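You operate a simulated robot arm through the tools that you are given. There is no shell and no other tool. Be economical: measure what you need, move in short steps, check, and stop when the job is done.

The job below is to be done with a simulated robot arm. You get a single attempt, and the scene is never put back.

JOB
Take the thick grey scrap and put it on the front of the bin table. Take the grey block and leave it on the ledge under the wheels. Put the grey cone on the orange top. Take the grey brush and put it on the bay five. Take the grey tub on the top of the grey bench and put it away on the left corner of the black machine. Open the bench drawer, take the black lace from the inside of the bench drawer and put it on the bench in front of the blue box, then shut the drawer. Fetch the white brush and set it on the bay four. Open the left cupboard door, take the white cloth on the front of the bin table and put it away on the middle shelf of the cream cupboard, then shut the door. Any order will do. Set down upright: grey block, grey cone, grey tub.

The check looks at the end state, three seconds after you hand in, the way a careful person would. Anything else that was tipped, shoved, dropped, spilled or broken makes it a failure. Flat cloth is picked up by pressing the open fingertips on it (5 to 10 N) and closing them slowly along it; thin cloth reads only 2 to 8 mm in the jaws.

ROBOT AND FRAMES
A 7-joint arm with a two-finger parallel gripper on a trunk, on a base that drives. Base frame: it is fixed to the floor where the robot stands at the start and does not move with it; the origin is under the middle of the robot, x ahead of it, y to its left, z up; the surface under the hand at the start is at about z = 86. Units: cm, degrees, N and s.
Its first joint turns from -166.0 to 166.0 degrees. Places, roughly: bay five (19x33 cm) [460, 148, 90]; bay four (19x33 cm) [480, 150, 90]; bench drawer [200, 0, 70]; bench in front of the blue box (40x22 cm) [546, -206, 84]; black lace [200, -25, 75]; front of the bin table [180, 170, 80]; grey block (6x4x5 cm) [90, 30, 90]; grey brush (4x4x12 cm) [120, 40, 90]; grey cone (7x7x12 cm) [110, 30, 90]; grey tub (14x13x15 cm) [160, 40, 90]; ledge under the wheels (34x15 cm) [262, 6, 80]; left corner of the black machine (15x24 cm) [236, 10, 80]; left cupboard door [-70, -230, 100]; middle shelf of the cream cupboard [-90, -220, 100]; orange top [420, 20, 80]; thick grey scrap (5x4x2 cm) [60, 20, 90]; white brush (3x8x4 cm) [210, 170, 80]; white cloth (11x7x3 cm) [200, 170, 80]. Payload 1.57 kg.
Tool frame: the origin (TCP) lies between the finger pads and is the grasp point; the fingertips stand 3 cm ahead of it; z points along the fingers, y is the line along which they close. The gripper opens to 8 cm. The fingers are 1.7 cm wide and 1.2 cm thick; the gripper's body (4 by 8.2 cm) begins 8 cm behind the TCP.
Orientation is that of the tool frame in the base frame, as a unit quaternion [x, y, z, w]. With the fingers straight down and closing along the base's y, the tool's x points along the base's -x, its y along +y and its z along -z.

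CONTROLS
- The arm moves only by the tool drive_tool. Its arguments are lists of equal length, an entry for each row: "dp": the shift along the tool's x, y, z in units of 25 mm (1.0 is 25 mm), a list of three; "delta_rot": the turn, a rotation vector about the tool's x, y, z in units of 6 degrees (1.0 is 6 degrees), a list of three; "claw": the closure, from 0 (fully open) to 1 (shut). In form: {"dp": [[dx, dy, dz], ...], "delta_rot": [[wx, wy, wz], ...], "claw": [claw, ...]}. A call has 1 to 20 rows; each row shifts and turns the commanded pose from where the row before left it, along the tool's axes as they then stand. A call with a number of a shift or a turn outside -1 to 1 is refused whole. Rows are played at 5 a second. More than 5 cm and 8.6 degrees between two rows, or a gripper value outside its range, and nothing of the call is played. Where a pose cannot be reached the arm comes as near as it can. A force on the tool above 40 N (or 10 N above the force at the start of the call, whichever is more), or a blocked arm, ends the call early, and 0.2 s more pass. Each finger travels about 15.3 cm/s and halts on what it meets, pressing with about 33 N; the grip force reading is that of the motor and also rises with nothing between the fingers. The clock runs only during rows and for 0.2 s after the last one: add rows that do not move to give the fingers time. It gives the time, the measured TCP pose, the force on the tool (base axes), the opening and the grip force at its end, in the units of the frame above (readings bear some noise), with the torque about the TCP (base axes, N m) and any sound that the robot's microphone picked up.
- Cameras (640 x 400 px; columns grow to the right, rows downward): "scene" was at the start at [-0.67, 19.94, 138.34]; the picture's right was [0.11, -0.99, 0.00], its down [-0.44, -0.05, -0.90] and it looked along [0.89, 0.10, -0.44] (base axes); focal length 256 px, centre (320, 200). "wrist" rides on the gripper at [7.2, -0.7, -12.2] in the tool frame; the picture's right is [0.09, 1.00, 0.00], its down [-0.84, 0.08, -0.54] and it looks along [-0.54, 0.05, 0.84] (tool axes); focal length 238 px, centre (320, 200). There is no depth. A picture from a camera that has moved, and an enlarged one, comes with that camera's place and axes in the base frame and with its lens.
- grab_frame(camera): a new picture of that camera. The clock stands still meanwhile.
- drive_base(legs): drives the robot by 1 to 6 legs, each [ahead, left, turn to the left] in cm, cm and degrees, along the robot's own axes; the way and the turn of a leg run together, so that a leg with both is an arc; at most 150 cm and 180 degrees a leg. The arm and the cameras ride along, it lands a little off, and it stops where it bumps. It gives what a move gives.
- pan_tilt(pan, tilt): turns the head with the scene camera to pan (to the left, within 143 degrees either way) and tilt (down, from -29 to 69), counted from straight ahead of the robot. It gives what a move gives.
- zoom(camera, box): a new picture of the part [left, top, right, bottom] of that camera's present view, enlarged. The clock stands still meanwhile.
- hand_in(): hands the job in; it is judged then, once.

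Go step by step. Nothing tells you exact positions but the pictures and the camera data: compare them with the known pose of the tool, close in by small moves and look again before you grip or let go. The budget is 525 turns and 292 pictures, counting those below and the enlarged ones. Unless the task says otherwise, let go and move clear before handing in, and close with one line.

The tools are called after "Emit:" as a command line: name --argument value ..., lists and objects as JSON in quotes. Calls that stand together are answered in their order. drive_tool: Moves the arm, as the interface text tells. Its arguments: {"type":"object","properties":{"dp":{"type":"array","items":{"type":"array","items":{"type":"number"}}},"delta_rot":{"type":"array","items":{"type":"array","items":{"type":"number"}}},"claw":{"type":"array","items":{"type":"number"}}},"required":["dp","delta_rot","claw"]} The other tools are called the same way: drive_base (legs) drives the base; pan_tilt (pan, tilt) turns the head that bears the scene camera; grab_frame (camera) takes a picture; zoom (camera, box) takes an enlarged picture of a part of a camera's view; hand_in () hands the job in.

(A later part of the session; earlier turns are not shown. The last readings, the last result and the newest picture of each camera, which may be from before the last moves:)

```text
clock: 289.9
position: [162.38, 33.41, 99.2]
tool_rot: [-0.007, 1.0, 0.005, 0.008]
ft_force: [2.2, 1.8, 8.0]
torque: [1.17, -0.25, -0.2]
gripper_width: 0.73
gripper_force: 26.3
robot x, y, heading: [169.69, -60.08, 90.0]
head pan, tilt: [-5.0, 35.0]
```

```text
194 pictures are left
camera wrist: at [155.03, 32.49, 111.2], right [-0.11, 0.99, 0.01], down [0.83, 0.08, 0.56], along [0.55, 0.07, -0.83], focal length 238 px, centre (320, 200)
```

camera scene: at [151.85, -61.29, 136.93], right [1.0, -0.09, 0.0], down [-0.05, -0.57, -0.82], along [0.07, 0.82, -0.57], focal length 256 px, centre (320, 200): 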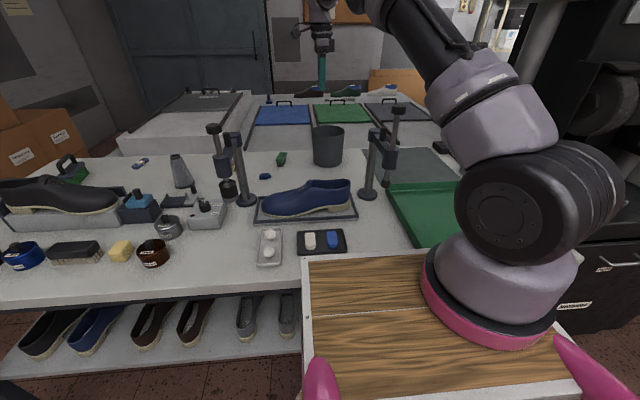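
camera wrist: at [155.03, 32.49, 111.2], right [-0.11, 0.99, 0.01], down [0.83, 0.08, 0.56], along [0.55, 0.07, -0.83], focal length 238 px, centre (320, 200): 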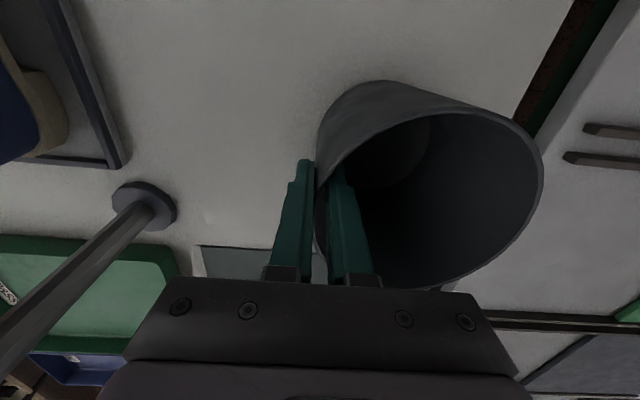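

Emit:
drive_tool --dp '[[0, 0, -0.3], [0, 0, -0.4], [0, 0, -0.5], [0, 0, -0.6], [0, 0, 0]]' --delta_rot '[[0, 0, 0], [0, 0, 0], [0, 0, 0], [0, 0, 0], [0, 0, 0]]' --claw '[1, 1, 1, 1, 1]'

Emit:
zoom --camera "scene" --box '[220, 60, 440, 210]'

```text
clock: 291.1
position: [162.28, 33.28, 103.52]
tool_rot: [-0.007, 1.0, 0.003, 0.008]
ft_force: [0.1, 0.3, -2.1]
torque: [-0.15, 0.01, -0.01]
gripper_width: 0.52
gripper_force: 25.1
robot x, y, heading: [169.98, -59.95, 89.9]
head pan, tilt: [-5.0, 35.0]
```

```text
2.67 times, centred on (330, 135) of scene
camera zoom: at [151.85, -61.28, 136.93], right [1.0, -0.09, 0.0], down [-0.05, -0.57, -0.82], along [0.07, 0.82, -0.57], focal length 684 px, centre (293, 373)
```

zoom: 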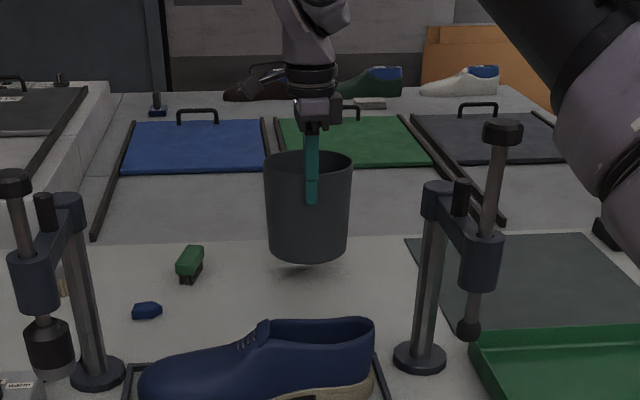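

The tub is held and light. I'll lift it to z≈118, slide it back between the two stands, and move to the machine.

Emit:
drive_tool --dp '[[0, 0, -1], [0, 0, -1], [0, 0, -1], [0, 0, -1], [0, 0, -1], [0, 0, -1], [0, 0, 0]]' --delta_rot '[[0, 0, 0], [0, 0, 0], [0, 0, 0], [0, 0, 0], [0, 0, 0], [0, 0, 0], [0, 0, 0]]' --claw '[1, 1, 1, 1, 1, 1, 1]'

Emit:
drive_base --legs '[[-3, 0, 0], [0, 7, 0]]'

Emit:
grab_frame --camera "scene"

```text
clock: 292.7
position: [161.98, 33.24, 118.65]
tool_rot: [-0.007, 1.0, 0.005, 0.008]
ft_force: [0.7, 0.3, -2.3]
torque: [-0.16, 0.01, 0.05]
gripper_width: 0.53
gripper_force: 25.6
robot x, y, heading: [169.89, -59.8, 89.6]
head pan, tilt: [-5.0, 35.0]
```

```text
clock: 294.1
position: [154.8, 30.27, 118.7]
tool_rot: [-0.007, 1.0, 0.004, 0.008]
ft_force: [0.7, -0.6, -1.0]
torque: [-0.16, -0.01, 0.01]
gripper_width: 0.51
gripper_force: 25.6
robot x, y, heading: [162.77, -63.24, 90.3]
head pan, tilt: [-5.0, 35.0]
```

```text
192 pictures are left
camera scene: at [144.76, -64.3, 136.93], right [1.0, -0.09, 0.0], down [-0.05, -0.57, -0.82], along [0.07, 0.82, -0.57], focal length 256 px, centre (320, 200)
```

scene: 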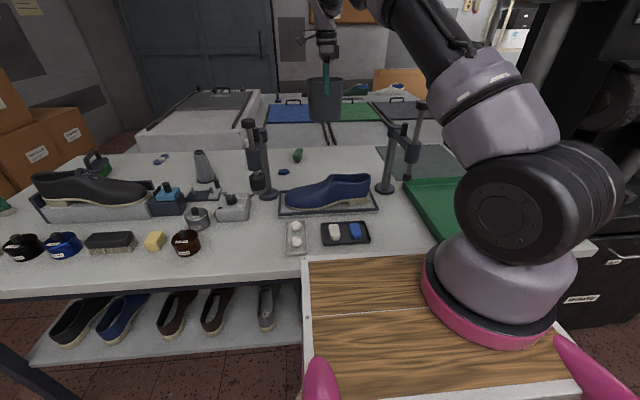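

Emit:
drive_base --legs '[[-58, 0, 0], [0, -80, -0.3], [18, 0, 0]]'

Emit:
pan_tilt --pan 0 --tilt 30

Emit:
grab_frame --camera "scene"

Emit:
grab_frame --camera "wrist"

```text
clock: 302.4
position: [234.77, -10.15, 118.69]
tool_rot: [-0.009, 1.0, 0.005, 0.007]
ft_force: [0.1, 0.3, -2.3]
torque: [-0.14, 0.04, -0.01]
gripper_width: 0.5
gripper_force: 25.4
robot x, y, heading: [243.06, -103.43, 90.3]
head pan, tilt: [-5.0, 35.0]
```

```text
clock: 303.1
position: [234.85, -10.14, 118.57]
tool_rot: [-0.008, 1.0, 0.004, 0.008]
ft_force: [0.3, -0.1, -1.7]
torque: [-0.12, 0.0, 0.02]
gripper_width: 0.51
gripper_force: 25.2
robot x, y, heading: [243.16, -103.42, 90.2]
head pan, tilt: [0.0, 30.0]
```

```text
191 pictures are left
camera scene: at [224.22, -104.42, 137.7], right [1.0, 0.0, 0.0], down [0.0, -0.5, -0.87], along [0.0, 0.87, -0.5], focal length 256 px, centre (320, 200)
```

scene: 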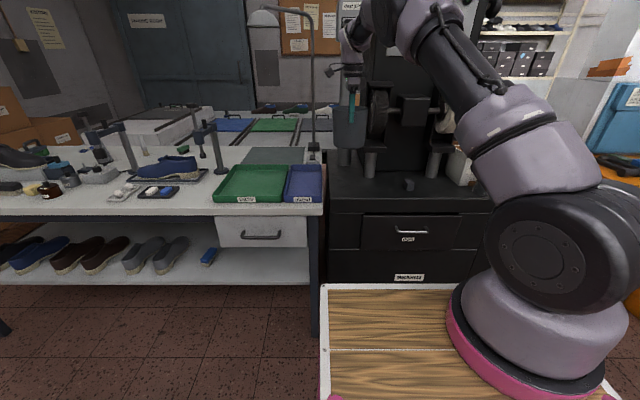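

```text
190 pictures are left
camera wrist: at [227.51, -11.0, 130.61], right [-0.11, 0.99, 0.01], down [0.83, 0.09, 0.56], along [0.55, 0.07, -0.83], focal length 238 px, centre (320, 200)
```

wrist: 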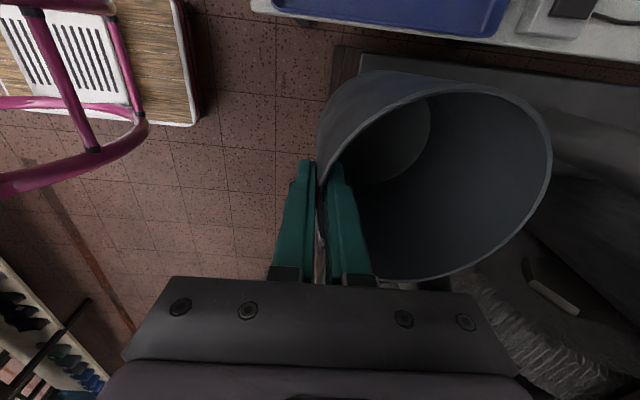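

Emit:
drive_base --legs '[[14, -1, 0]]'

Emit:
grab_frame --camera "wrist"

Emit:
zoom --camera "scene" --box '[260, 60, 460, 220]'

```text
clock: 304.4
position: [235.69, 3.92, 118.66]
tool_rot: [-0.01, 1.0, 0.005, 0.008]
ft_force: [-0.8, 0.0, -3.3]
torque: [-0.14, 0.01, -0.03]
gripper_width: 0.53
gripper_force: 25.4
robot x, y, heading: [244.04, -89.24, 90.0]
head pan, tilt: [0.0, 30.0]
```

```text
189 pictures are left
camera wrist: at [228.22, 3.07, 130.61], right [-0.11, 0.99, 0.01], down [0.83, 0.09, 0.56], along [0.55, 0.07, -0.83], focal length 238 px, centre (320, 200)
```

wrist: 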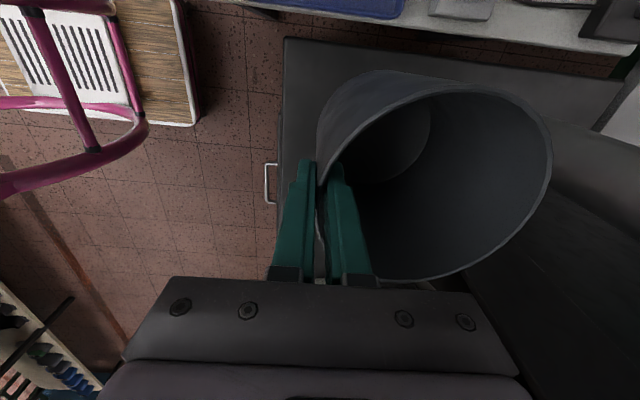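

```text
2.50 times, centred on (360, 140) of scene
camera zoom: at [225.17, -90.36, 137.71], right [1.0, 0.01, 0.0], down [0.0, -0.5, -0.87], along [-0.01, 0.87, -0.5], focal length 641 px, centre (220, 350)
```

zoom: 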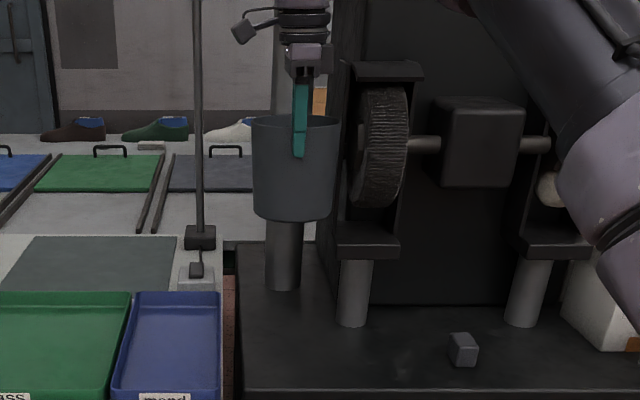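

Emit:
drive_tool --dp '[[0.4, 0, 0.5], [0, 0, 1], [0, 0, 1], [0, 0, 1], [0, 0, 1], [0, 0, 1], [0, 0, 1], [0, 0, 1], [0, 0, 1], [0, 0, 0]]' --delta_rot '[[0, 0, 0], [0, 0, 0], [0, 0, 0], [0, 0, 0], [0, 0, 0], [0, 0, 0], [0, 0, 0], [0, 0, 0], [0, 0, 0], [0, 0, 0]]' --claw '[1, 1, 1, 1, 1, 1, 1, 1, 1, 1]'

Emit:
zoom --camera "scene" --box '[260, 60, 460, 220]'

```text
clock: 306.6
position: [234.67, 4.17, 97.27]
tool_rot: [-0.009, 1.0, 0.005, 0.008]
ft_force: [-0.1, 0.7, -3.0]
torque: [-0.11, 0.01, -0.02]
gripper_width: 0.53
gripper_force: 24.7
robot x, y, heading: [243.73, -89.42, 90.2]
head pan, tilt: [0.0, 30.0]
```

```text
2.50 times, centred on (360, 140) of scene
camera zoom: at [225.17, -90.36, 137.71], right [1.0, 0.01, 0.0], down [0.0, -0.5, -0.87], along [-0.01, 0.87, -0.5], focal length 641 px, centre (220, 350)
```

zoom: 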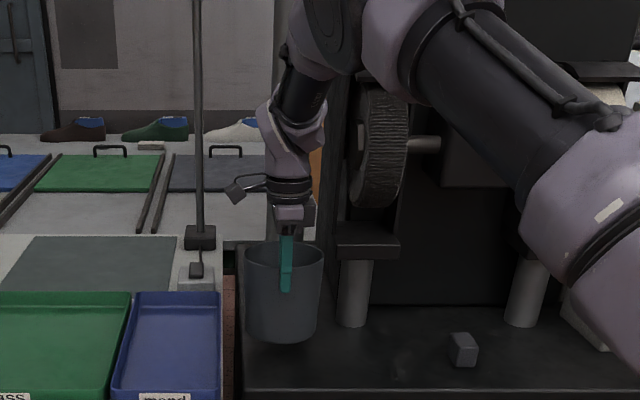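

Emit:
drive_tool --dp '[[0, 0, 0.4], [0, 0, 0.4], [0, 0, 0.3], [0, 0, 0]]' --delta_rot '[[0, 0, 0], [0, 0, 0], [0, 0, 0], [0, 0, 0]]' --claw '[1, 1, 1, 1]'

Emit:
zoom --camera "scene" --box '[310, 120, 410, 210]'

```text
clock: 307.6
position: [234.73, 3.97, 94.52]
tool_rot: [-0.009, 1.0, 0.004, 0.008]
ft_force: [-0.3, 0.7, -2.2]
torque: [-0.13, 0.02, 0.0]
gripper_width: 0.55
gripper_force: 25.0
robot x, y, heading: [243.82, -89.28, 90.5]
head pan, tilt: [0.0, 30.0]
```

```text
4.44 times, centred on (360, 165) of scene
camera zoom: at [225.17, -90.36, 137.71], right [1.0, 0.01, 0.0], down [0.0, -0.5, -0.87], along [-0.01, 0.87, -0.5], focal length 1140 px, centre (142, 356)
```

zoom: 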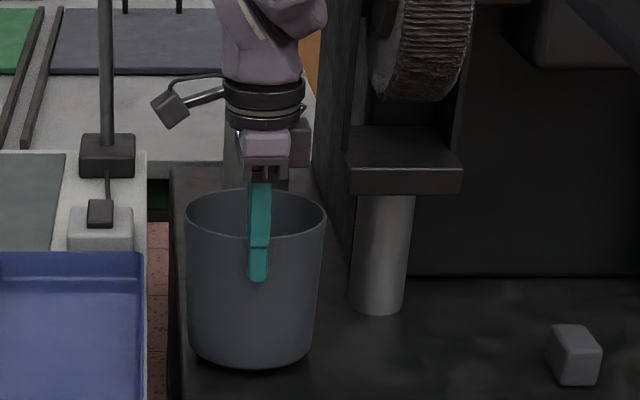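

Emit:
drive_tool --dp '[[-0.5, 0, 0], [0, 0, 0.15], [0, 0, 0.15], [0, 0, 0]]' --delta_rot '[[0, 0, 0], [0, 0, 0], [0, 0, 0], [0, 0, 0]]' --claw '[1, 1, 1, 1]'

Emit:
drive_tool --dp '[[0, 0, 0.1], [0, 0, 0.1], [0, 0, 0]]' --delta_rot '[[0, 0, 0], [0, 0, 0], [0, 0, 0]]' --claw '[1, 1, 1]'

```text
clock: 308.6
position: [236.18, 4.22, 93.9]
tool_rot: [-0.01, 1.0, 0.005, 0.008]
ft_force: [0.7, 0.1, -2.4]
torque: [-0.15, 0.02, -0.01]
gripper_width: 0.54
gripper_force: 25.7
robot x, y, heading: [243.96, -89.13, 90.4]
head pan, tilt: [0.0, 30.0]
```

```text
clock: 309.4
position: [236.17, 4.26, 93.47]
tool_rot: [-0.01, 1.0, 0.006, 0.009]
ft_force: [0.1, -4.1, 10.1]
torque: [0.79, 0.08, -0.01]
gripper_width: 0.53
gripper_force: 25.8
robot x, y, heading: [244.07, -89.24, 90.3]
head pan, tilt: [0.0, 30.0]
```

Emit:
drive_tool --dp '[[0, 0, 0], [0, 0, 0], [0, 0, 0], [0, 0, 0], [0, 0, 0]]' --delta_rot '[[0, 0, 0], [0, 0, 0], [0, 0, 0], [0, 0, 0], [0, 0, 0]]' --claw '[0.85, 0.75, 0.6, 0.5, 0.5]'

Emit:
grab_frame --camera "wrist"

Emit:
zoom --camera "scene" --box '[310, 120, 410, 210]'

```text
clock: 310.6
position: [236.14, 4.29, 93.37]
tool_rot: [-0.009, 1.0, 0.004, 0.008]
ft_force: [0.0, 0.6, 0.4]
torque: [-0.04, 0.01, -0.01]
gripper_width: 4.0
gripper_force: 0.1
robot x, y, heading: [244.14, -88.78, 90.2]
head pan, tilt: [0.0, 30.0]
```

```text
185 pictures are left
camera wrist: at [228.83, 3.36, 105.33], right [-0.11, 0.99, 0.01], down [0.83, 0.09, 0.56], along [0.55, 0.07, -0.83], focal length 238 px, centre (320, 200)
```

wrist: 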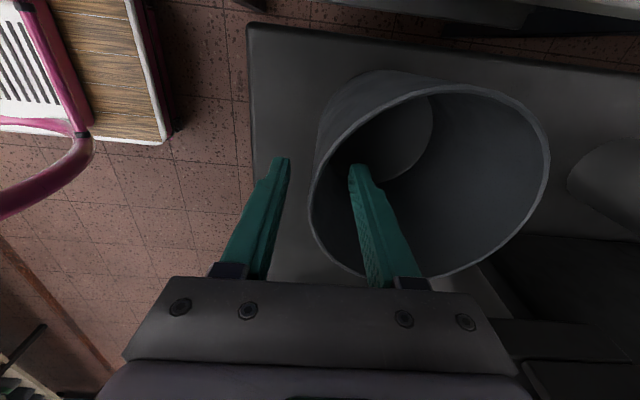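

```text
4.44 times, centred on (360, 165) of scene
camera zoom: at [225.17, -90.37, 137.71], right [1.0, 0.01, 0.0], down [0.0, -0.5, -0.87], along [-0.01, 0.87, -0.5], focal length 1140 px, centre (142, 356)
```

zoom: 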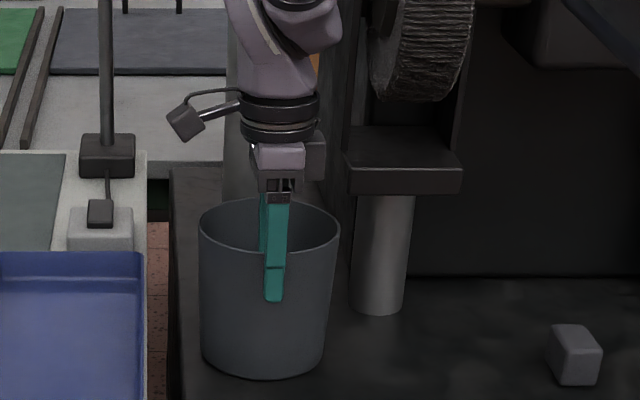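

Tub stands upright on the left corner. Lift straight up and clear.

Emit:
drive_tool --dp '[[0, 0, -0.4], [0, 0, -0.8], [0, 0, -1], [0, 0, -1], [0, 0, -1], [0, 0, -1], [0, 0, -1], [0, 0, -1], [0, 0, -1], [0, 0, -1], [0, 0, -1], [0, 0, -1]]' --delta_rot '[[0, 0, 0], [0, 0, 0], [0, 0, 0], [0, 0, 0], [0, 0, 0], [0, 0, 0], [0, 0, 0], [0, 0, 0], [0, 0, 0], [0, 0, 0], [0, 0, 0], [0, 0, 0]]' --claw '[0.5, 0.5, 0.5, 0.5, 0.5, 0.5, 0.5, 0.5, 0.5, 0.5, 0.5, 0.5]'

Emit:
zoom --camera "scene" --box '[200, 60, 460, 260]'

```text
clock: 313.2
position: [235.67, 3.87, 121.25]
tool_rot: [-0.01, 1.0, 0.004, 0.007]
ft_force: [-0.6, -0.8, 0.9]
torque: [-0.01, -0.02, 0.02]
gripper_width: 3.98
gripper_force: 0.1
robot x, y, heading: [243.93, -89.56, 90.3]
head pan, tilt: [0.0, 30.0]
```

```text
2.00 times, centred on (330, 160) of scene
camera zoom: at [225.17, -90.35, 137.71], right [1.0, 0.01, 0.0], down [0.0, -0.5, -0.87], along [-0.01, 0.87, -0.5], focal length 513 px, centre (300, 280)
```

zoom: 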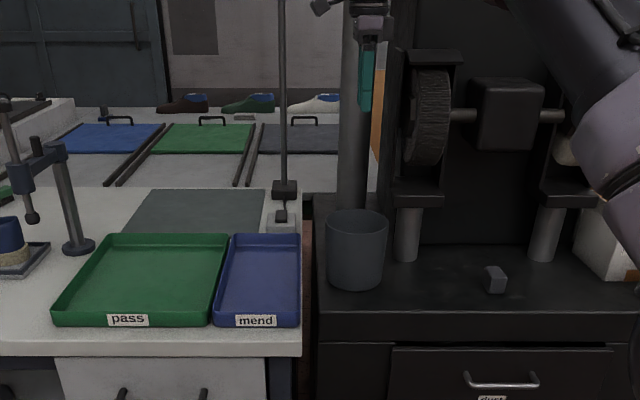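

Tub and block are both good. Next the grey cone at about (109, 27).

Emit:
drive_base --legs '[[-25, 0, -0.3], [0, 127, 0], [38, 0, 0]]'

Emit:
pan_tilt --pan 0 --tilt 38

Emit:
grab_frame --camera "scene"

Emit:
grab_frame --camera "wrist"

```text
clock: 323.1
position: [106.81, 14.84, 121.39]
tool_rot: [-0.017, 1.0, 0.005, 0.007]
ft_force: [-0.6, 1.0, 0.0]
torque: [-0.02, -0.01, 0.0]
gripper_width: 3.99
gripper_force: 0.2
robot x, y, heading: [116.33, -78.38, 91.4]
head pan, tilt: [0.0, 30.0]
```

```text
clock: 323.7
position: [106.81, 14.87, 121.4]
tool_rot: [-0.017, 1.0, 0.005, 0.007]
ft_force: [-0.1, 0.3, 0.1]
torque: [-0.02, 0.04, -0.01]
gripper_width: 4.03
gripper_force: 0.1
robot x, y, heading: [116.24, -78.28, 91.6]
head pan, tilt: [0.0, 38.0]
```

```text
182 pictures are left
camera scene: at [97.69, -80.0, 136.48], right [1.0, 0.02, 0.0], down [0.01, -0.62, -0.79], along [-0.02, 0.79, -0.62], focal length 256 px, centre (320, 200)
```

scene: 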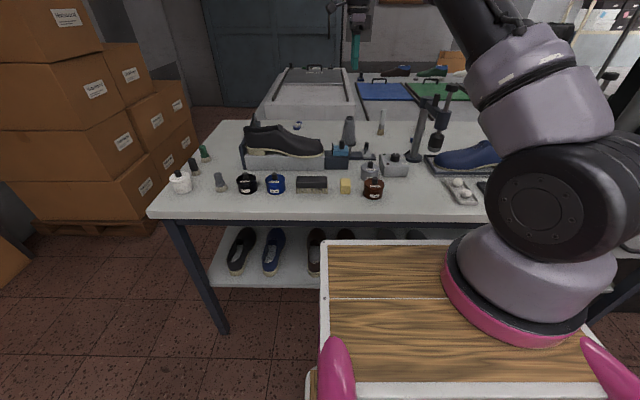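

```text
181 pictures are left
camera wrist: at [99.53, 13.85, 133.35], right [-0.13, 0.99, 0.01], down [0.83, 0.1, 0.56], along [0.55, 0.08, -0.83], focal length 238 px, centre (320, 200)
```

wrist: 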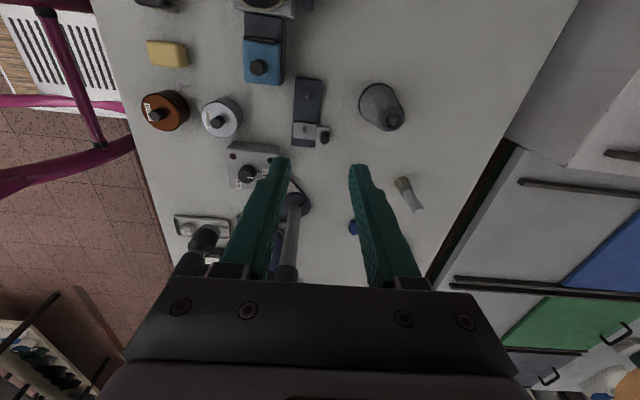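

Emit:
drive_base --legs '[[11, 1, -1.4]]'

Emit:
drive_tool --dp '[[0, 0, 0.8], [0, 0, 0.8], [0, 0, 0.8], [0, 0, 0]]' --delta_rot '[[0, 0, 0], [0, 0, 0], [0, 0, 0], [0, 0, 0]]' --claw '[0, 0, 0, 0]'

Emit:
grab_frame --camera "wrist"

```text
clock: 324.9
position: [108.19, 25.91, 121.46]
tool_rot: [-0.003, 1.0, 0.004, 0.009]
ft_force: [-0.3, -0.3, 0.6]
torque: [-0.02, -0.02, 0.01]
gripper_width: 3.99
gripper_force: 0.1
robot x, y, heading: [115.42, -67.39, 89.7]
head pan, tilt: [0.0, 38.0]
```

```text
clock: 325.9
position: [108.31, 26.04, 115.41]
tool_rot: [-0.004, 1.0, 0.005, 0.007]
ft_force: [0.6, -0.1, -0.3]
torque: [0.05, -0.01, 0.04]
gripper_width: 7.99
gripper_force: 0.0
robot x, y, heading: [115.63, -67.58, 89.7]
head pan, tilt: [0.0, 38.0]
```

```text
180 pictures are left
camera wrist: at [101.02, 25.18, 127.23], right [-0.1, 0.99, 0.01], down [0.83, 0.08, 0.56], along [0.55, 0.06, -0.83], focal length 238 px, centre (320, 200)
```

wrist: 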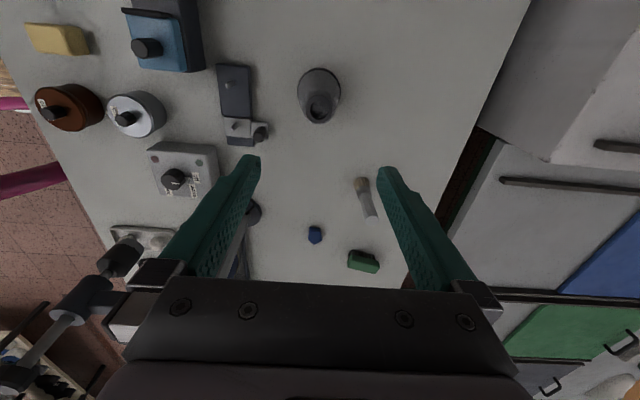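

Emit:
drive_tool --dp '[[0.44, 0, 0.9], [0, 0, 0.9], [0, 0, 0.9], [0, 0, 0.9], [0, 0, 0.9], [0, 0, 0]]' --delta_rot '[[0, 0, 0], [0, 0, 0], [0, 0, 0], [0, 0, 0], [0, 0, 0], [0, 0, 0]]' --claw '[0, 0, 0, 0, 0, 0]'

Emit:
grab_frame --camera "wrist"

```text
clock: 327.3
position: [107.38, 25.9, 104.28]
tool_rot: [-0.004, 1.0, 0.004, 0.008]
ft_force: [0.2, 0.3, -0.6]
torque: [-0.01, -0.03, 0.0]
gripper_width: 8.0
gripper_force: 0.0
robot x, y, heading: [115.57, -67.45, 89.7]
head pan, tilt: [0.0, 38.0]
```

```text
179 pictures are left
camera wrist: at [100.06, 25.08, 116.15], right [-0.1, 1.0, 0.01], down [0.83, 0.08, 0.56], along [0.55, 0.06, -0.83], focal length 238 px, centre (320, 200)
```

wrist: 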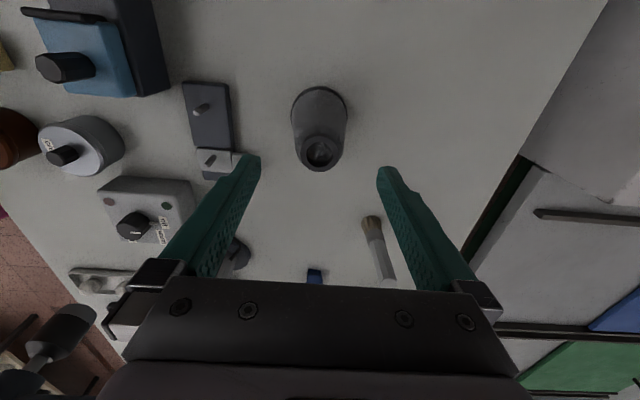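

Emit:
drive_tool --dp '[[0, 0, 0.9], [0, 0, 0.9], [0, 0, 0.9], [0, 0, 0.9], [0, 0, 0.85], [0, 0, 0]]' --delta_rot '[[0, 0, 0], [0, 0, 0], [0, 0, 0], [0, 0, 0], [0, 0, 0], [0, 0, 0]]' --claw '[0, 0, 0, 0, 0, 0]'

Emit:
grab_frame --camera "wrist"

```text
clock: 328.7
position: [107.55, 26.15, 93.02]
tool_rot: [-0.004, 1.0, 0.004, 0.008]
ft_force: [0.2, -0.4, -0.3]
torque: [-0.01, 0.02, -0.01]
gripper_width: 8.0
gripper_force: 0.0
robot x, y, heading: [115.5, -67.56, 89.5]
head pan, tilt: [0.0, 38.0]
```

```text
178 pictures are left
camera wrist: at [100.26, 25.34, 105.04], right [-0.1, 0.99, 0.01], down [0.83, 0.08, 0.56], along [0.55, 0.06, -0.83], focal length 238 px, centre (320, 200)
```

wrist: 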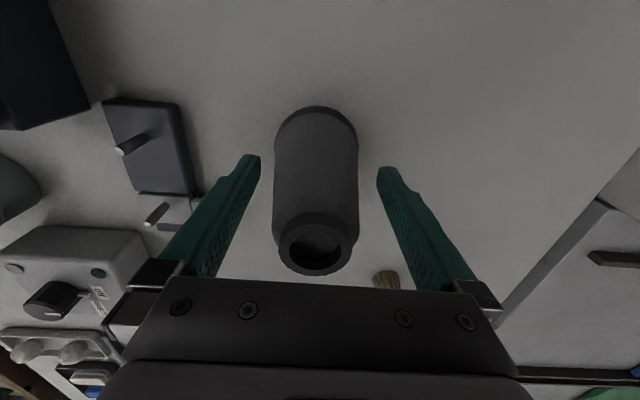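

Well centred. Closing gradually.

Emit:
drive_tool --dp '[[0, 0, 0], [0, 0, 0], [0, 0, 0], [0, 0, 0], [0, 0, 0]]' --delta_rot '[[0, 0, 0], [0, 0, 0], [0, 0, 0], [0, 0, 0], [0, 0, 0]]' --claw '[0.2, 0.35, 0.6, 1, 1]'

Emit:
drive_tool --dp '[[0, 0, -0.3], [0, 0, -0.5], [0, 0, -0.5], [0, 0, 0]]' --delta_rot '[[0, 0, 0], [0, 0, 0], [0, 0, 0], [0, 0, 0]]' --claw '[1, 1, 1, 1]'

Emit:
grab_frame --camera "wrist"

Emit:
zoom --camera "scene" --box '[270, 60, 450, 200]'

```text
clock: 329.9
position: [107.66, 26.17, 93.13]
tool_rot: [-0.003, 1.0, 0.005, 0.008]
ft_force: [0.4, -0.3, -0.3]
torque: [0.01, -0.01, -0.04]
gripper_width: 5.64
gripper_force: 33.0
robot x, y, heading: [115.34, -67.54, 89.7]
head pan, tilt: [0.0, 38.0]
```

```text
clock: 330.9
position: [107.57, 25.98, 96.27]
tool_rot: [-0.004, 1.0, 0.004, 0.008]
ft_force: [0.3, -0.5, -2.6]
torque: [-0.01, -0.02, 0.01]
gripper_width: 5.64
gripper_force: 33.2
robot x, y, heading: [115.5, -67.39, 89.7]
head pan, tilt: [0.0, 38.0]
```

```text
177 pictures are left
camera wrist: at [100.26, 25.17, 108.19], right [-0.1, 0.99, 0.01], down [0.83, 0.08, 0.56], along [0.55, 0.06, -0.83], focal length 238 px, centre (320, 200)
```

wrist: 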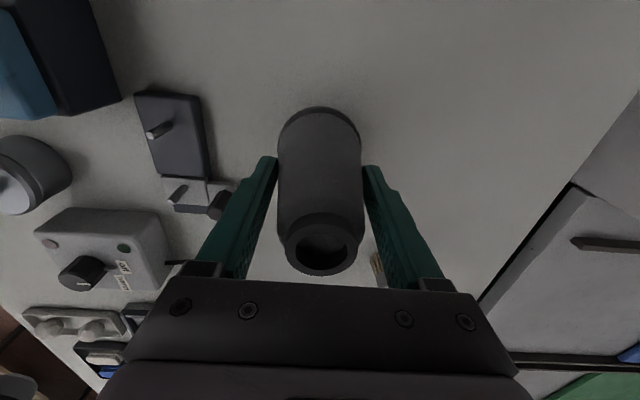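

```text
2.86 times, centred on (360, 130) of scene
camera zoom: at [96.55, -68.69, 136.47], right [1.0, -0.01, 0.0], down [0.0, -0.62, -0.79], along [0.0, 0.79, -0.62], focal length 733 px, centre (206, 400)
```

zoom: 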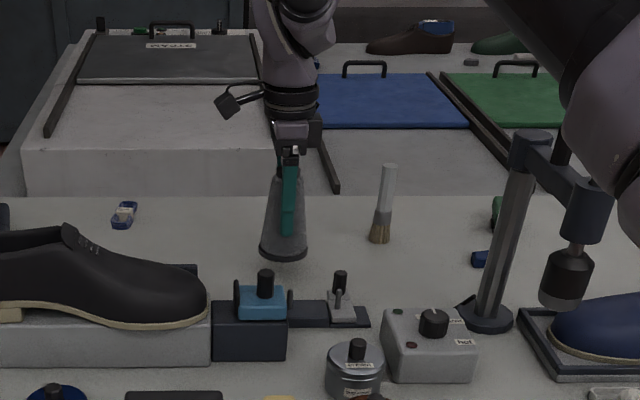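

The cone is secure. I'll lift, back off and head for the orange-topped table.

Emit:
drive_tool --dp '[[0, 0, -1], [0, 0, -1], [0, 0, -1], [0, 0, -1], [0, 0, -1], [0, 0, -1], [0, 0, -1], [0, 0, -1], [0, 0, -1], [0, 0, -1]]' --delta_rot '[[0, 0, 0], [0, 0, 0], [0, 0, 0], [0, 0, 0], [0, 0, 0], [0, 0, 0], [0, 0, 0], [0, 0, 0], [0, 0, 0], [0, 0, 0]]' --claw '[1, 1, 1, 1, 1, 1, 1, 1, 1, 1]'

Emit:
drive_base --legs '[[-50, 0, 0.3], [0, -150, 0], [0, -100, 0]]'

Emit:
pan_tilt --pan -15 --tilt 25

Emit:
grab_frame --camera "scene"

```text
clock: 333.1
position: [107.1, 25.89, 121.22]
tool_rot: [-0.003, 1.0, 0.004, 0.008]
ft_force: [-0.1, 0.1, -2.2]
torque: [-0.03, 0.03, 0.01]
gripper_width: 5.63
gripper_force: 32.8
robot x, y, heading: [115.5, -67.14, 89.9]
head pan, tilt: [0.0, 38.0]
```

```text
clock: 347.9
position: [359.24, -30.3, 121.35]
tool_rot: [0.008, 1.0, 0.005, 0.009]
ft_force: [0.2, -0.4, -2.7]
torque: [-0.02, 0.0, 0.04]
gripper_width: 5.58
gripper_force: 33.4
robot x, y, heading: [365.35, -123.58, 88.4]
head pan, tilt: [0.0, 38.0]
```

```text
clock: 348.7
position: [359.24, -30.4, 121.29]
tool_rot: [0.007, 1.0, 0.004, 0.008]
ft_force: [-0.3, -0.5, -1.3]
torque: [0.0, -0.01, 0.02]
gripper_width: 5.61
gripper_force: 33.2
robot x, y, heading: [364.91, -123.76, 88.1]
head pan, tilt: [-15.0, 25.0]
```

```text
175 pictures are left
camera scene: at [348.81, -124.4, 138.5], right [0.96, -0.29, 0.0], down [-0.12, -0.41, -0.91], along [0.26, 0.87, -0.42], focal length 256 px, centre (320, 200)
```

scene: 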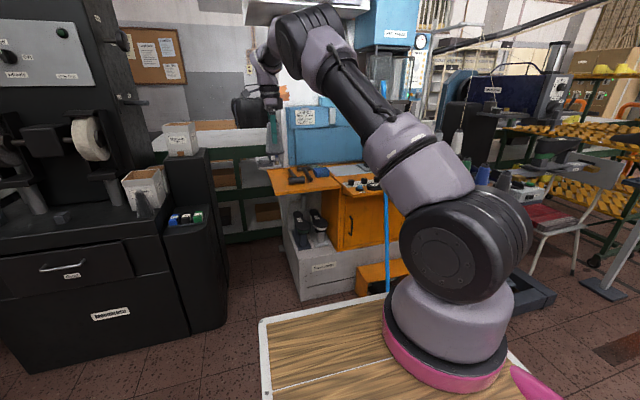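

Emit:
zoom --camera "scene" --box '[240, 100, 440, 240]'

```text
2.86 times, centred on (340, 170) of scene
camera zoom: at [348.81, -124.4, 138.5], right [0.96, -0.29, 0.0], down [-0.12, -0.41, -0.91], along [0.26, 0.87, -0.42], focal length 733 px, centre (263, 286)
```

zoom: 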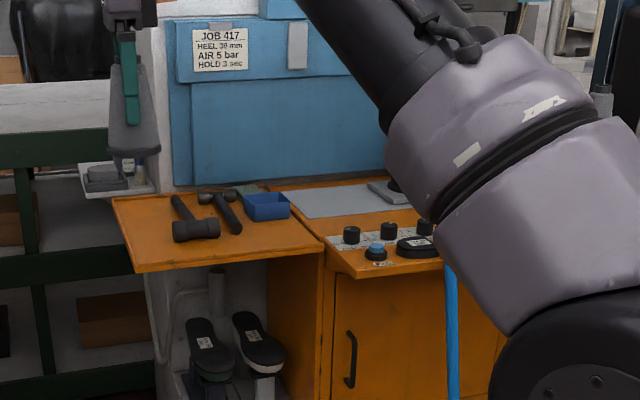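

Emit:
drive_base --legs '[[0, -78, 1.8]]'

Emit:
pan_tilt --pan 0 --tilt 25

Emit:
grab_frame --camera "scene"

Emit:
zoom --camera "scene" --box '[160, 80, 440, 260]'

```text
clock: 352.9
position: [435.32, -31.64, 121.3]
tool_rot: [-0.008, 1.0, 0.005, 0.008]
ft_force: [-0.1, 0.7, -2.4]
torque: [0.01, 0.0, 0.01]
gripper_width: 5.61
gripper_force: 33.2
robot x, y, heading: [444.27, -124.71, 90.1]
head pan, tilt: [-15.0, 25.0]
```

```text
clock: 353.7
position: [435.38, -31.76, 121.24]
tool_rot: [-0.007, 1.0, 0.004, 0.008]
ft_force: [-0.1, 0.4, -2.3]
torque: [-0.03, 0.01, -0.01]
gripper_width: 5.6
gripper_force: 33.2
robot x, y, heading: [444.18, -125.28, 90.1]
head pan, tilt: [0.0, 25.0]
```

```text
173 pictures are left
camera scene: at [425.48, -125.72, 138.5], right [1.0, 0.0, 0.0], down [0.0, -0.42, -0.91], along [0.0, 0.91, -0.42], focal length 256 px, centre (320, 200)
```

scene: 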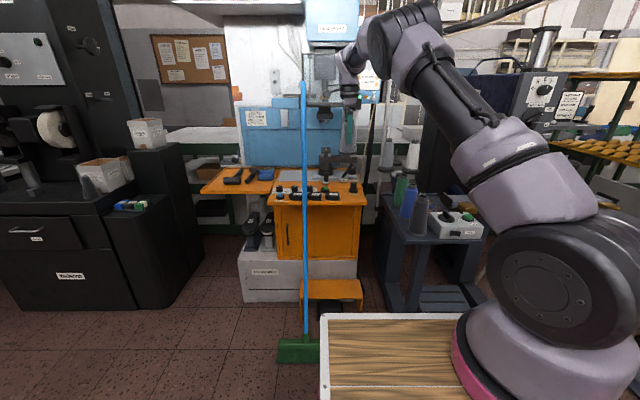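

```text
2.22 times, centred on (300, 170) of scene
camera zoom: at [425.48, -125.72, 138.5], right [1.0, 0.0, 0.0], down [0.0, -0.42, -0.91], along [0.0, 0.91, -0.42], focal length 570 px, centre (364, 267)
```

zoom: 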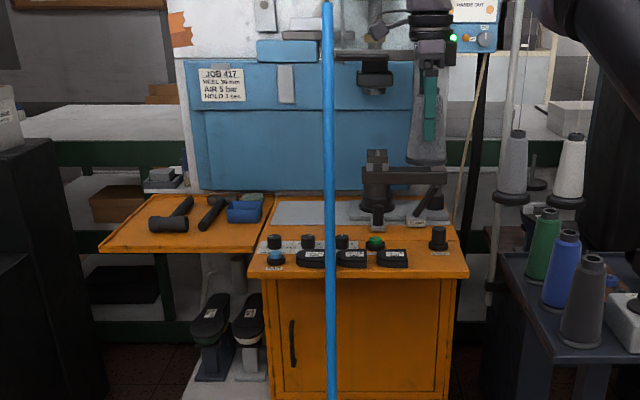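

The orange top's front-right corner is free, around (444.5, 4.5) – right of the buttons and in front of the small knob. The broom stands clear at x≈413. I'll move there.

Emit:
drive_base --legs '[[0, -9, 0], [35, 0, 0]]'

Emit:
pan_tilt --pan 0 --tilt 38

Emit:
zoom --camera "scene" --box '[200, 60, 480, 240]'

Emit:
grab_frame --camera "wrist"

```text
clock: 356.7
position: [444.5, 3.32, 121.11]
tool_rot: [-0.006, 1.0, 0.002, 0.008]
ft_force: [-0.2, 0.0, -2.3]
torque: [0.0, -0.03, 0.01]
gripper_width: 5.6
gripper_force: 33.7
robot x, y, heading: [453.1, -89.73, 89.9]
head pan, tilt: [0.0, 25.0]
stopped in leg 2: the robot was blocked; the commanded pose is now the measured one
```

```text
clock: 357.5
position: [444.45, 3.36, 121.21]
tool_rot: [-0.006, 1.0, 0.004, 0.008]
ft_force: [0.5, -0.1, -1.5]
torque: [0.01, 0.04, 0.01]
gripper_width: 5.58
gripper_force: 32.8
robot x, y, heading: [453.25, -89.76, 90.0]
head pan, tilt: [0.0, 38.0]
```

```text
2.22 times, centred on (340, 150) of scene
camera zoom: at [434.4, -91.25, 136.48], right [1.0, 0.0, 0.0], down [0.0, -0.62, -0.79], along [0.0, 0.79, -0.62], focal length 570 px, centre (276, 311)
```

zoom: 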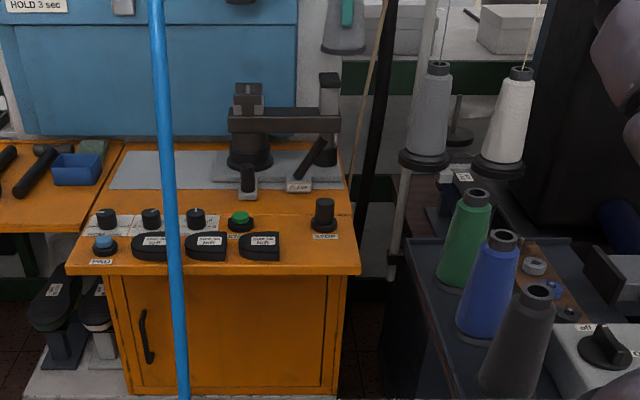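

```text
170 pictures are left
camera wrist: at [437.05, 2.49, 133.15], right [-0.1, 0.99, 0.01], down [0.83, 0.08, 0.56], along [0.55, 0.06, -0.83], focal length 238 px, centre (320, 200)
```

wrist: 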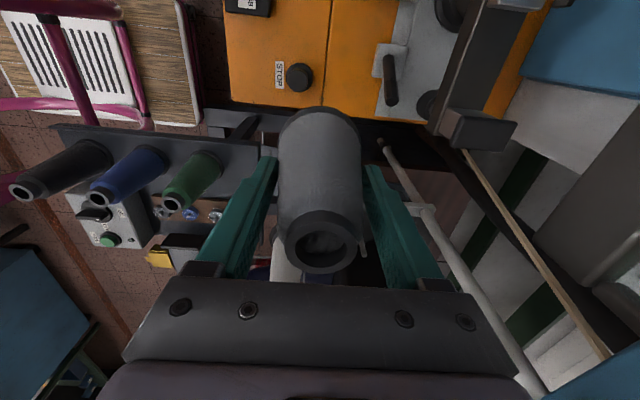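

The orange surface is higher than listed (z≈84.5), so its front edge is at y≈-14. The free front-right spot is then about (441.5, -9.7), so I'll back off a little and see what blocked me.

Emit:
drive_base --legs '[[-13, 3, 0]]'

Emit:
pan_tilt --pan -15 --tilt 55

Emit:
grab_frame --camera "scene"

Emit:
grab_frame --camera "wrist"

```text
clock: 358.8
position: [441.34, -9.4, 121.19]
tool_rot: [-0.006, 1.0, 0.004, 0.008]
ft_force: [0.0, -0.2, -2.8]
torque: [0.0, 0.0, -0.04]
gripper_width: 5.6
gripper_force: 33.0
robot x, y, heading: [450.17, -102.22, 89.9]
head pan, tilt: [0.0, 38.0]
```

```text
clock: 359.6
position: [441.24, -9.45, 121.11]
tool_rot: [-0.008, 1.0, 0.003, 0.008]
ft_force: [-0.1, 0.1, -2.9]
torque: [0.04, -0.04, 0.01]
gripper_width: 5.58
gripper_force: 32.3
robot x, y, heading: [450.55, -102.6, 90.2]
head pan, tilt: [-15.0, 55.0]
```

```text
169 pictures are left
camera scene: at [433.27, -105.71, 134.11], right [0.97, -0.26, 0.0], down [-0.21, -0.79, -0.57], along [0.15, 0.55, -0.82], focal length 256 px, centre (320, 200)
```

scene: 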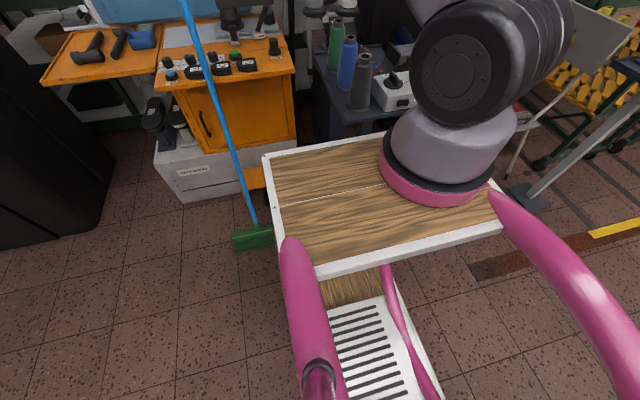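

```text
168 pictures are left
camera wrist: at [433.99, -10.3, 133.14], right [-0.11, 0.99, 0.0], down [0.83, 0.09, 0.56], along [0.55, 0.06, -0.83], focal length 238 px, centre (320, 200)
```

wrist: 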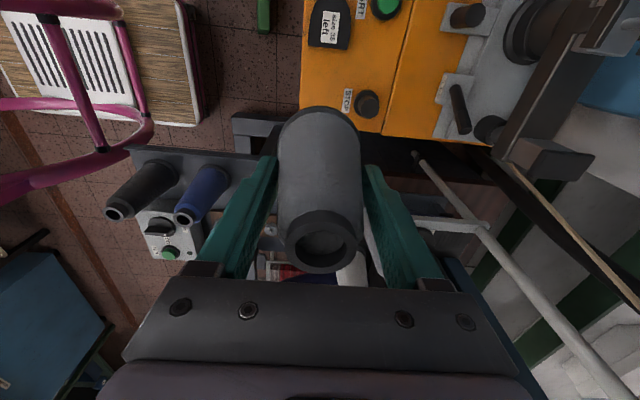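

Below the TCP the orange surface is free; best centre is (439.8, -7.2), between pad and STOP knob. I'll adjust and descend.

Emit:
drive_tool --dp '[[0.6, 0.9, 0], [0, 0, 1], [0, 0, 1], [0, 0, 1], [0, 0, 1], [0, 0, 1], [0, 0, 1], [0, 0, 1], [0, 0, 1], [0, 0, 1], [0, 0, 0.6], [0, 0, 0]]' --delta_rot '[[0, 0, 0], [0, 0, 0], [0, 0, 0], [0, 0, 0], [0, 0, 0], [0, 0, 0], [0, 0, 0], [0, 0, 0], [0, 0, 0], [0, 0, 0], [0, 0, 0], [0, 0, 0]]' --claw '[1, 1, 1, 1, 1, 1, 1, 1, 1, 1, 1, 1]'

Emit:
pan_tilt --pan 0 --tilt 35

Emit:
zoom --camera "scene" --box '[250, 100, 430, 240]'

Emit:
grab_frame --camera "wrist"

```text
clock: 362.2
position: [440.28, -7.14, 97.19]
tool_rot: [-0.007, 1.0, 0.003, 0.007]
ft_force: [-0.3, -0.1, -2.2]
torque: [0.02, -0.05, 0.0]
gripper_width: 5.57
gripper_force: 32.4
robot x, y, heading: [450.15, -102.71, 89.9]
head pan, tilt: [-15.0, 55.0]
```

```text
clock: 363.0
position: [440.2, -7.09, 97.24]
tool_rot: [-0.007, 1.0, 0.003, 0.008]
ft_force: [0.1, -0.4, -2.1]
torque: [0.01, 0.02, -0.01]
gripper_width: 5.6
gripper_force: 33.0
robot x, y, heading: [450.26, -102.99, 90.1]
head pan, tilt: [0.0, 35.0]
```

```text
2.86 times, centred on (340, 170) of scene
camera zoom: at [431.41, -103.88, 136.92], right [1.0, 0.0, 0.0], down [0.0, -0.57, -0.82], along [0.0, 0.82, -0.57], focal length 733 px, centre (263, 286)
```

zoom: 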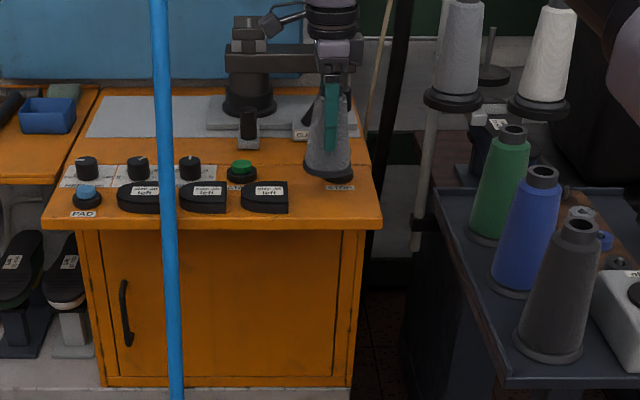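

```text
166 pictures are left
camera wrist: at [432.9, -7.95, 109.16], right [-0.11, 0.99, 0.01], down [0.83, 0.09, 0.56], along [0.55, 0.06, -0.83], focal length 238 px, centre (320, 200)
```

wrist: 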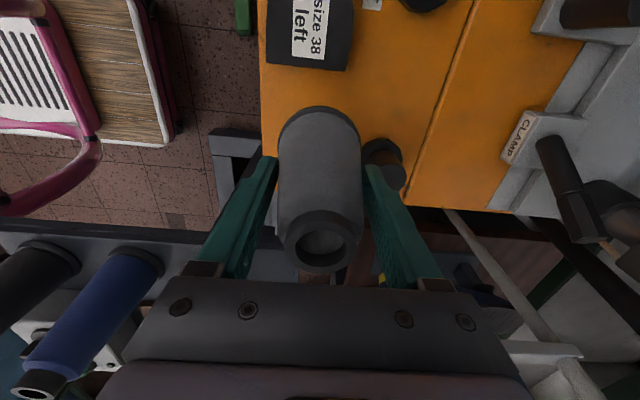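

Emit:
drive_tool --dp '[[0.2, -0.24, 0.4], [0, 0, 0.5], [0, 0, 0.5], [0, 0, 0.3], [0, 0, 0]]' --delta_rot '[[0, 0, 0], [0, 0, 0], [0, 0, 0], [0, 0, 0], [0, 0, 0]]' --claw '[1, 1, 1, 1, 1]'

Emit:
zoom --camera "scene" --box '[300, 120, 400, 190]'

Emit:
grab_frame --camera "wrist"

```text
clock: 364.2
position: [439.78, -7.66, 92.86]
tool_rot: [-0.007, 1.0, 0.004, 0.008]
ft_force: [0.2, 0.7, -2.3]
torque: [-0.02, -0.01, 0.04]
gripper_width: 5.58
gripper_force: 33.5
robot x, y, heading: [449.96, -102.41, 90.5]
head pan, tilt: [0.0, 35.0]
```

```text
5.71 times, centred on (350, 155) of scene
camera zoom: at [431.4, -103.88, 136.93], right [1.0, 0.0, 0.0], down [0.0, -0.57, -0.82], along [0.0, 0.82, -0.57], focal length 1465 px, centre (149, 457)
```

zoom: 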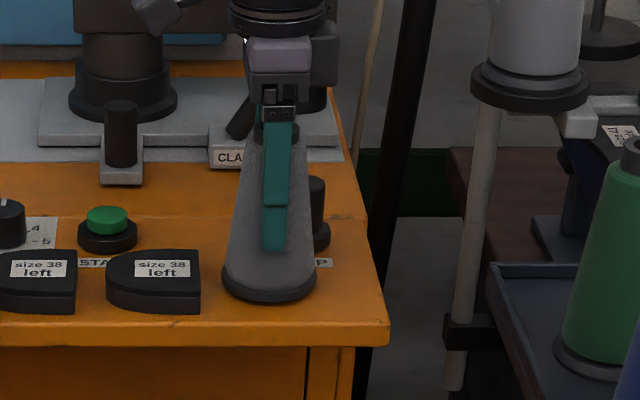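

```text
164 pictures are left
camera wrist: at [432.4, -8.57, 104.78], right [-0.11, 0.99, 0.01], down [0.83, 0.09, 0.56], along [0.55, 0.06, -0.83], focal length 238 px, centre (320, 200)
```

wrist: 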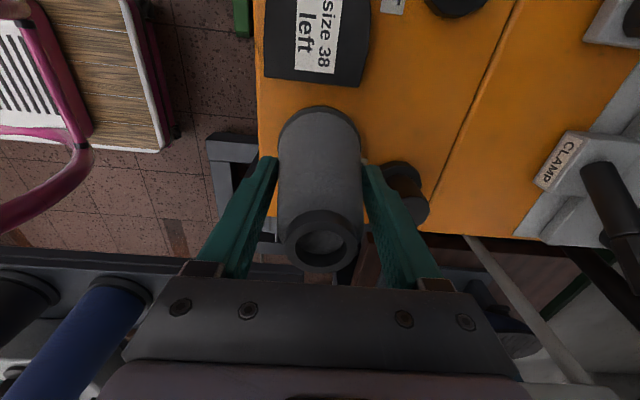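

Emit:
drive_tool --dp '[[0, 0, 0.12], [0, 0, 0.12], [0, 0, 0.1], [0, 0, 0]]' --delta_rot '[[0, 0, 0], [0, 0, 0], [0, 0, 0], [0, 0, 0]]' --claw '[1, 1, 1, 1]'

```text
clock: 365.2
position: [439.78, -7.55, 92.19]
tool_rot: [-0.006, 1.0, 0.004, 0.008]
ft_force: [0.6, -4.3, 16.2]
torque: [-0.45, -0.06, -0.18]
gripper_width: 5.55
gripper_force: 33.1
robot x, y, heading: [450.27, -102.8, 90.0]
head pan, tilt: [0.0, 35.0]
```

Emit:
drive_tool --dp '[[0, 0, -0.05], [0, 0, 0], [0, 0, 0], [0, 0, 0], [0, 0, -0.3], [0, 0, -0.5], [0, 0, -0.8], [0, 0, -1], [0, 0, -1], [0, 0, -1]]' --delta_rot '[[0, 0, 0], [0, 0, 0], [0, 0, 0], [0, 0, 0], [0, 0, 0], [0, 0, 0], [0, 0, 0], [0, 0, 0], [0, 0, 0], [0, 0, 0]]' --claw '[1, 0.26, 0.2, 0.18, 0.18, 0.18, 0.18, 0.18, 0.18, 0.18]'

Emit:
zoom --camera "scene" --box '[250, 100, 430, 240]'

```text
clock: 367.4
position: [439.45, -7.78, 103.64]
tool_rot: [-0.007, 1.0, 0.002, 0.008]
ft_force: [0.4, 0.1, -0.5]
torque: [-0.05, 0.0, -0.02]
gripper_width: 6.55
gripper_force: 0.1
robot x, y, heading: [450.37, -102.78, 90.0]
head pan, tilt: [0.0, 35.0]
```

```text
2.86 times, centred on (340, 170) of scene
camera zoom: at [431.4, -103.87, 136.93], right [1.0, 0.0, 0.0], down [0.0, -0.57, -0.82], along [0.0, 0.82, -0.57], focal length 733 px, centre (263, 286)
```

zoom: 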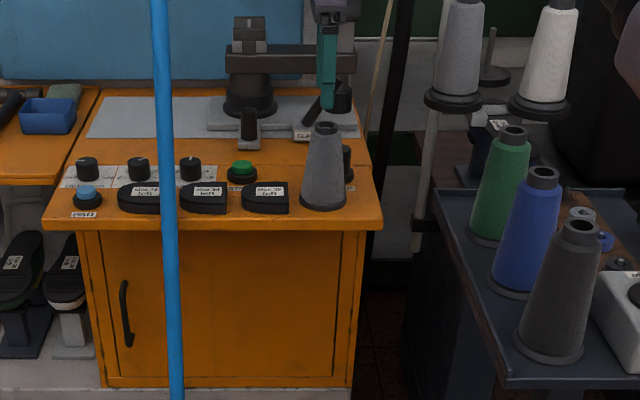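

The cone stands on the orange top. I'll lift off, then go to the bench drawer (handle at about x 201, y -25, z 75).

Emit:
drive_tool --dp '[[0, 0, -1], [0, 0, -1], [0, 0, -1], [0, 0, -1], [0, 0, -1], [0, 0, -1], [0, 0, -1]]' --delta_rot '[[0, 0, 0], [0, 0, 0], [0, 0, 0], [0, 0, 0], [0, 0, 0], [0, 0, 0], [0, 0, 0]]' --claw '[0.4, 0.4, 0.4, 0.4, 0.4, 0.4, 0.4]'

Emit:
drive_base --legs '[[-35, 0, 0], [0, 150, 0], [0, 90, 0]]'

Emit:
pan_tilt --pan 0 --tilt 30

Emit:
grab_frame --camera "scene"

```text
clock: 369.0
position: [439.18, -7.73, 121.23]
tool_rot: [-0.006, 1.0, 0.003, 0.008]
ft_force: [-0.4, 0.4, -0.2]
torque: [0.0, -0.01, 0.0]
gripper_width: 4.79
gripper_force: 0.1
robot x, y, heading: [450.15, -102.7, 90.1]
head pan, tilt: [0.0, 35.0]
```

```text
clock: 382.6
position: [204.2, -37.26, 121.15]
tool_rot: [0.01, 1.0, 0.004, 0.008]
ft_force: [0.4, -0.2, 0.2]
torque: [0.03, 0.04, 0.01]
gripper_width: 4.81
gripper_force: 0.0
robot x, y, heading: [212.33, -132.66, 88.3]
head pan, tilt: [0.0, 35.0]
```

```text
clock: 383.2
position: [204.38, -37.33, 121.16]
tool_rot: [0.009, 1.0, 0.004, 0.007]
ft_force: [-0.4, 0.2, 0.7]
torque: [-0.05, 0.0, 0.03]
gripper_width: 4.82
gripper_force: 0.1
robot x, y, heading: [212.44, -132.72, 88.3]
head pan, tilt: [0.0, 30.0]
```

```text
162 pictures are left
camera scene: at [193.26, -132.89, 137.7], right [1.0, -0.03, 0.0], down [-0.02, -0.5, -0.87], along [0.03, 0.87, -0.5], focal length 256 px, centre (320, 200)
```

scene: 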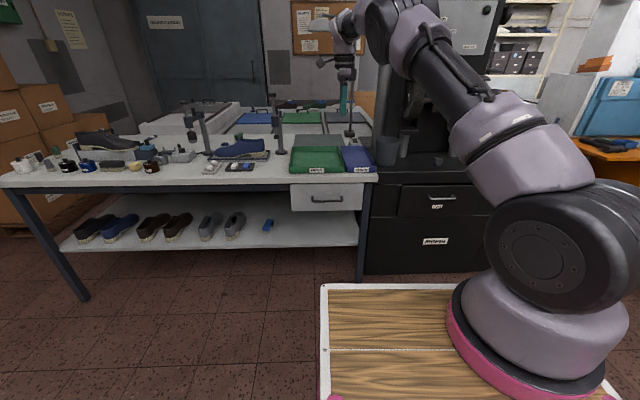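

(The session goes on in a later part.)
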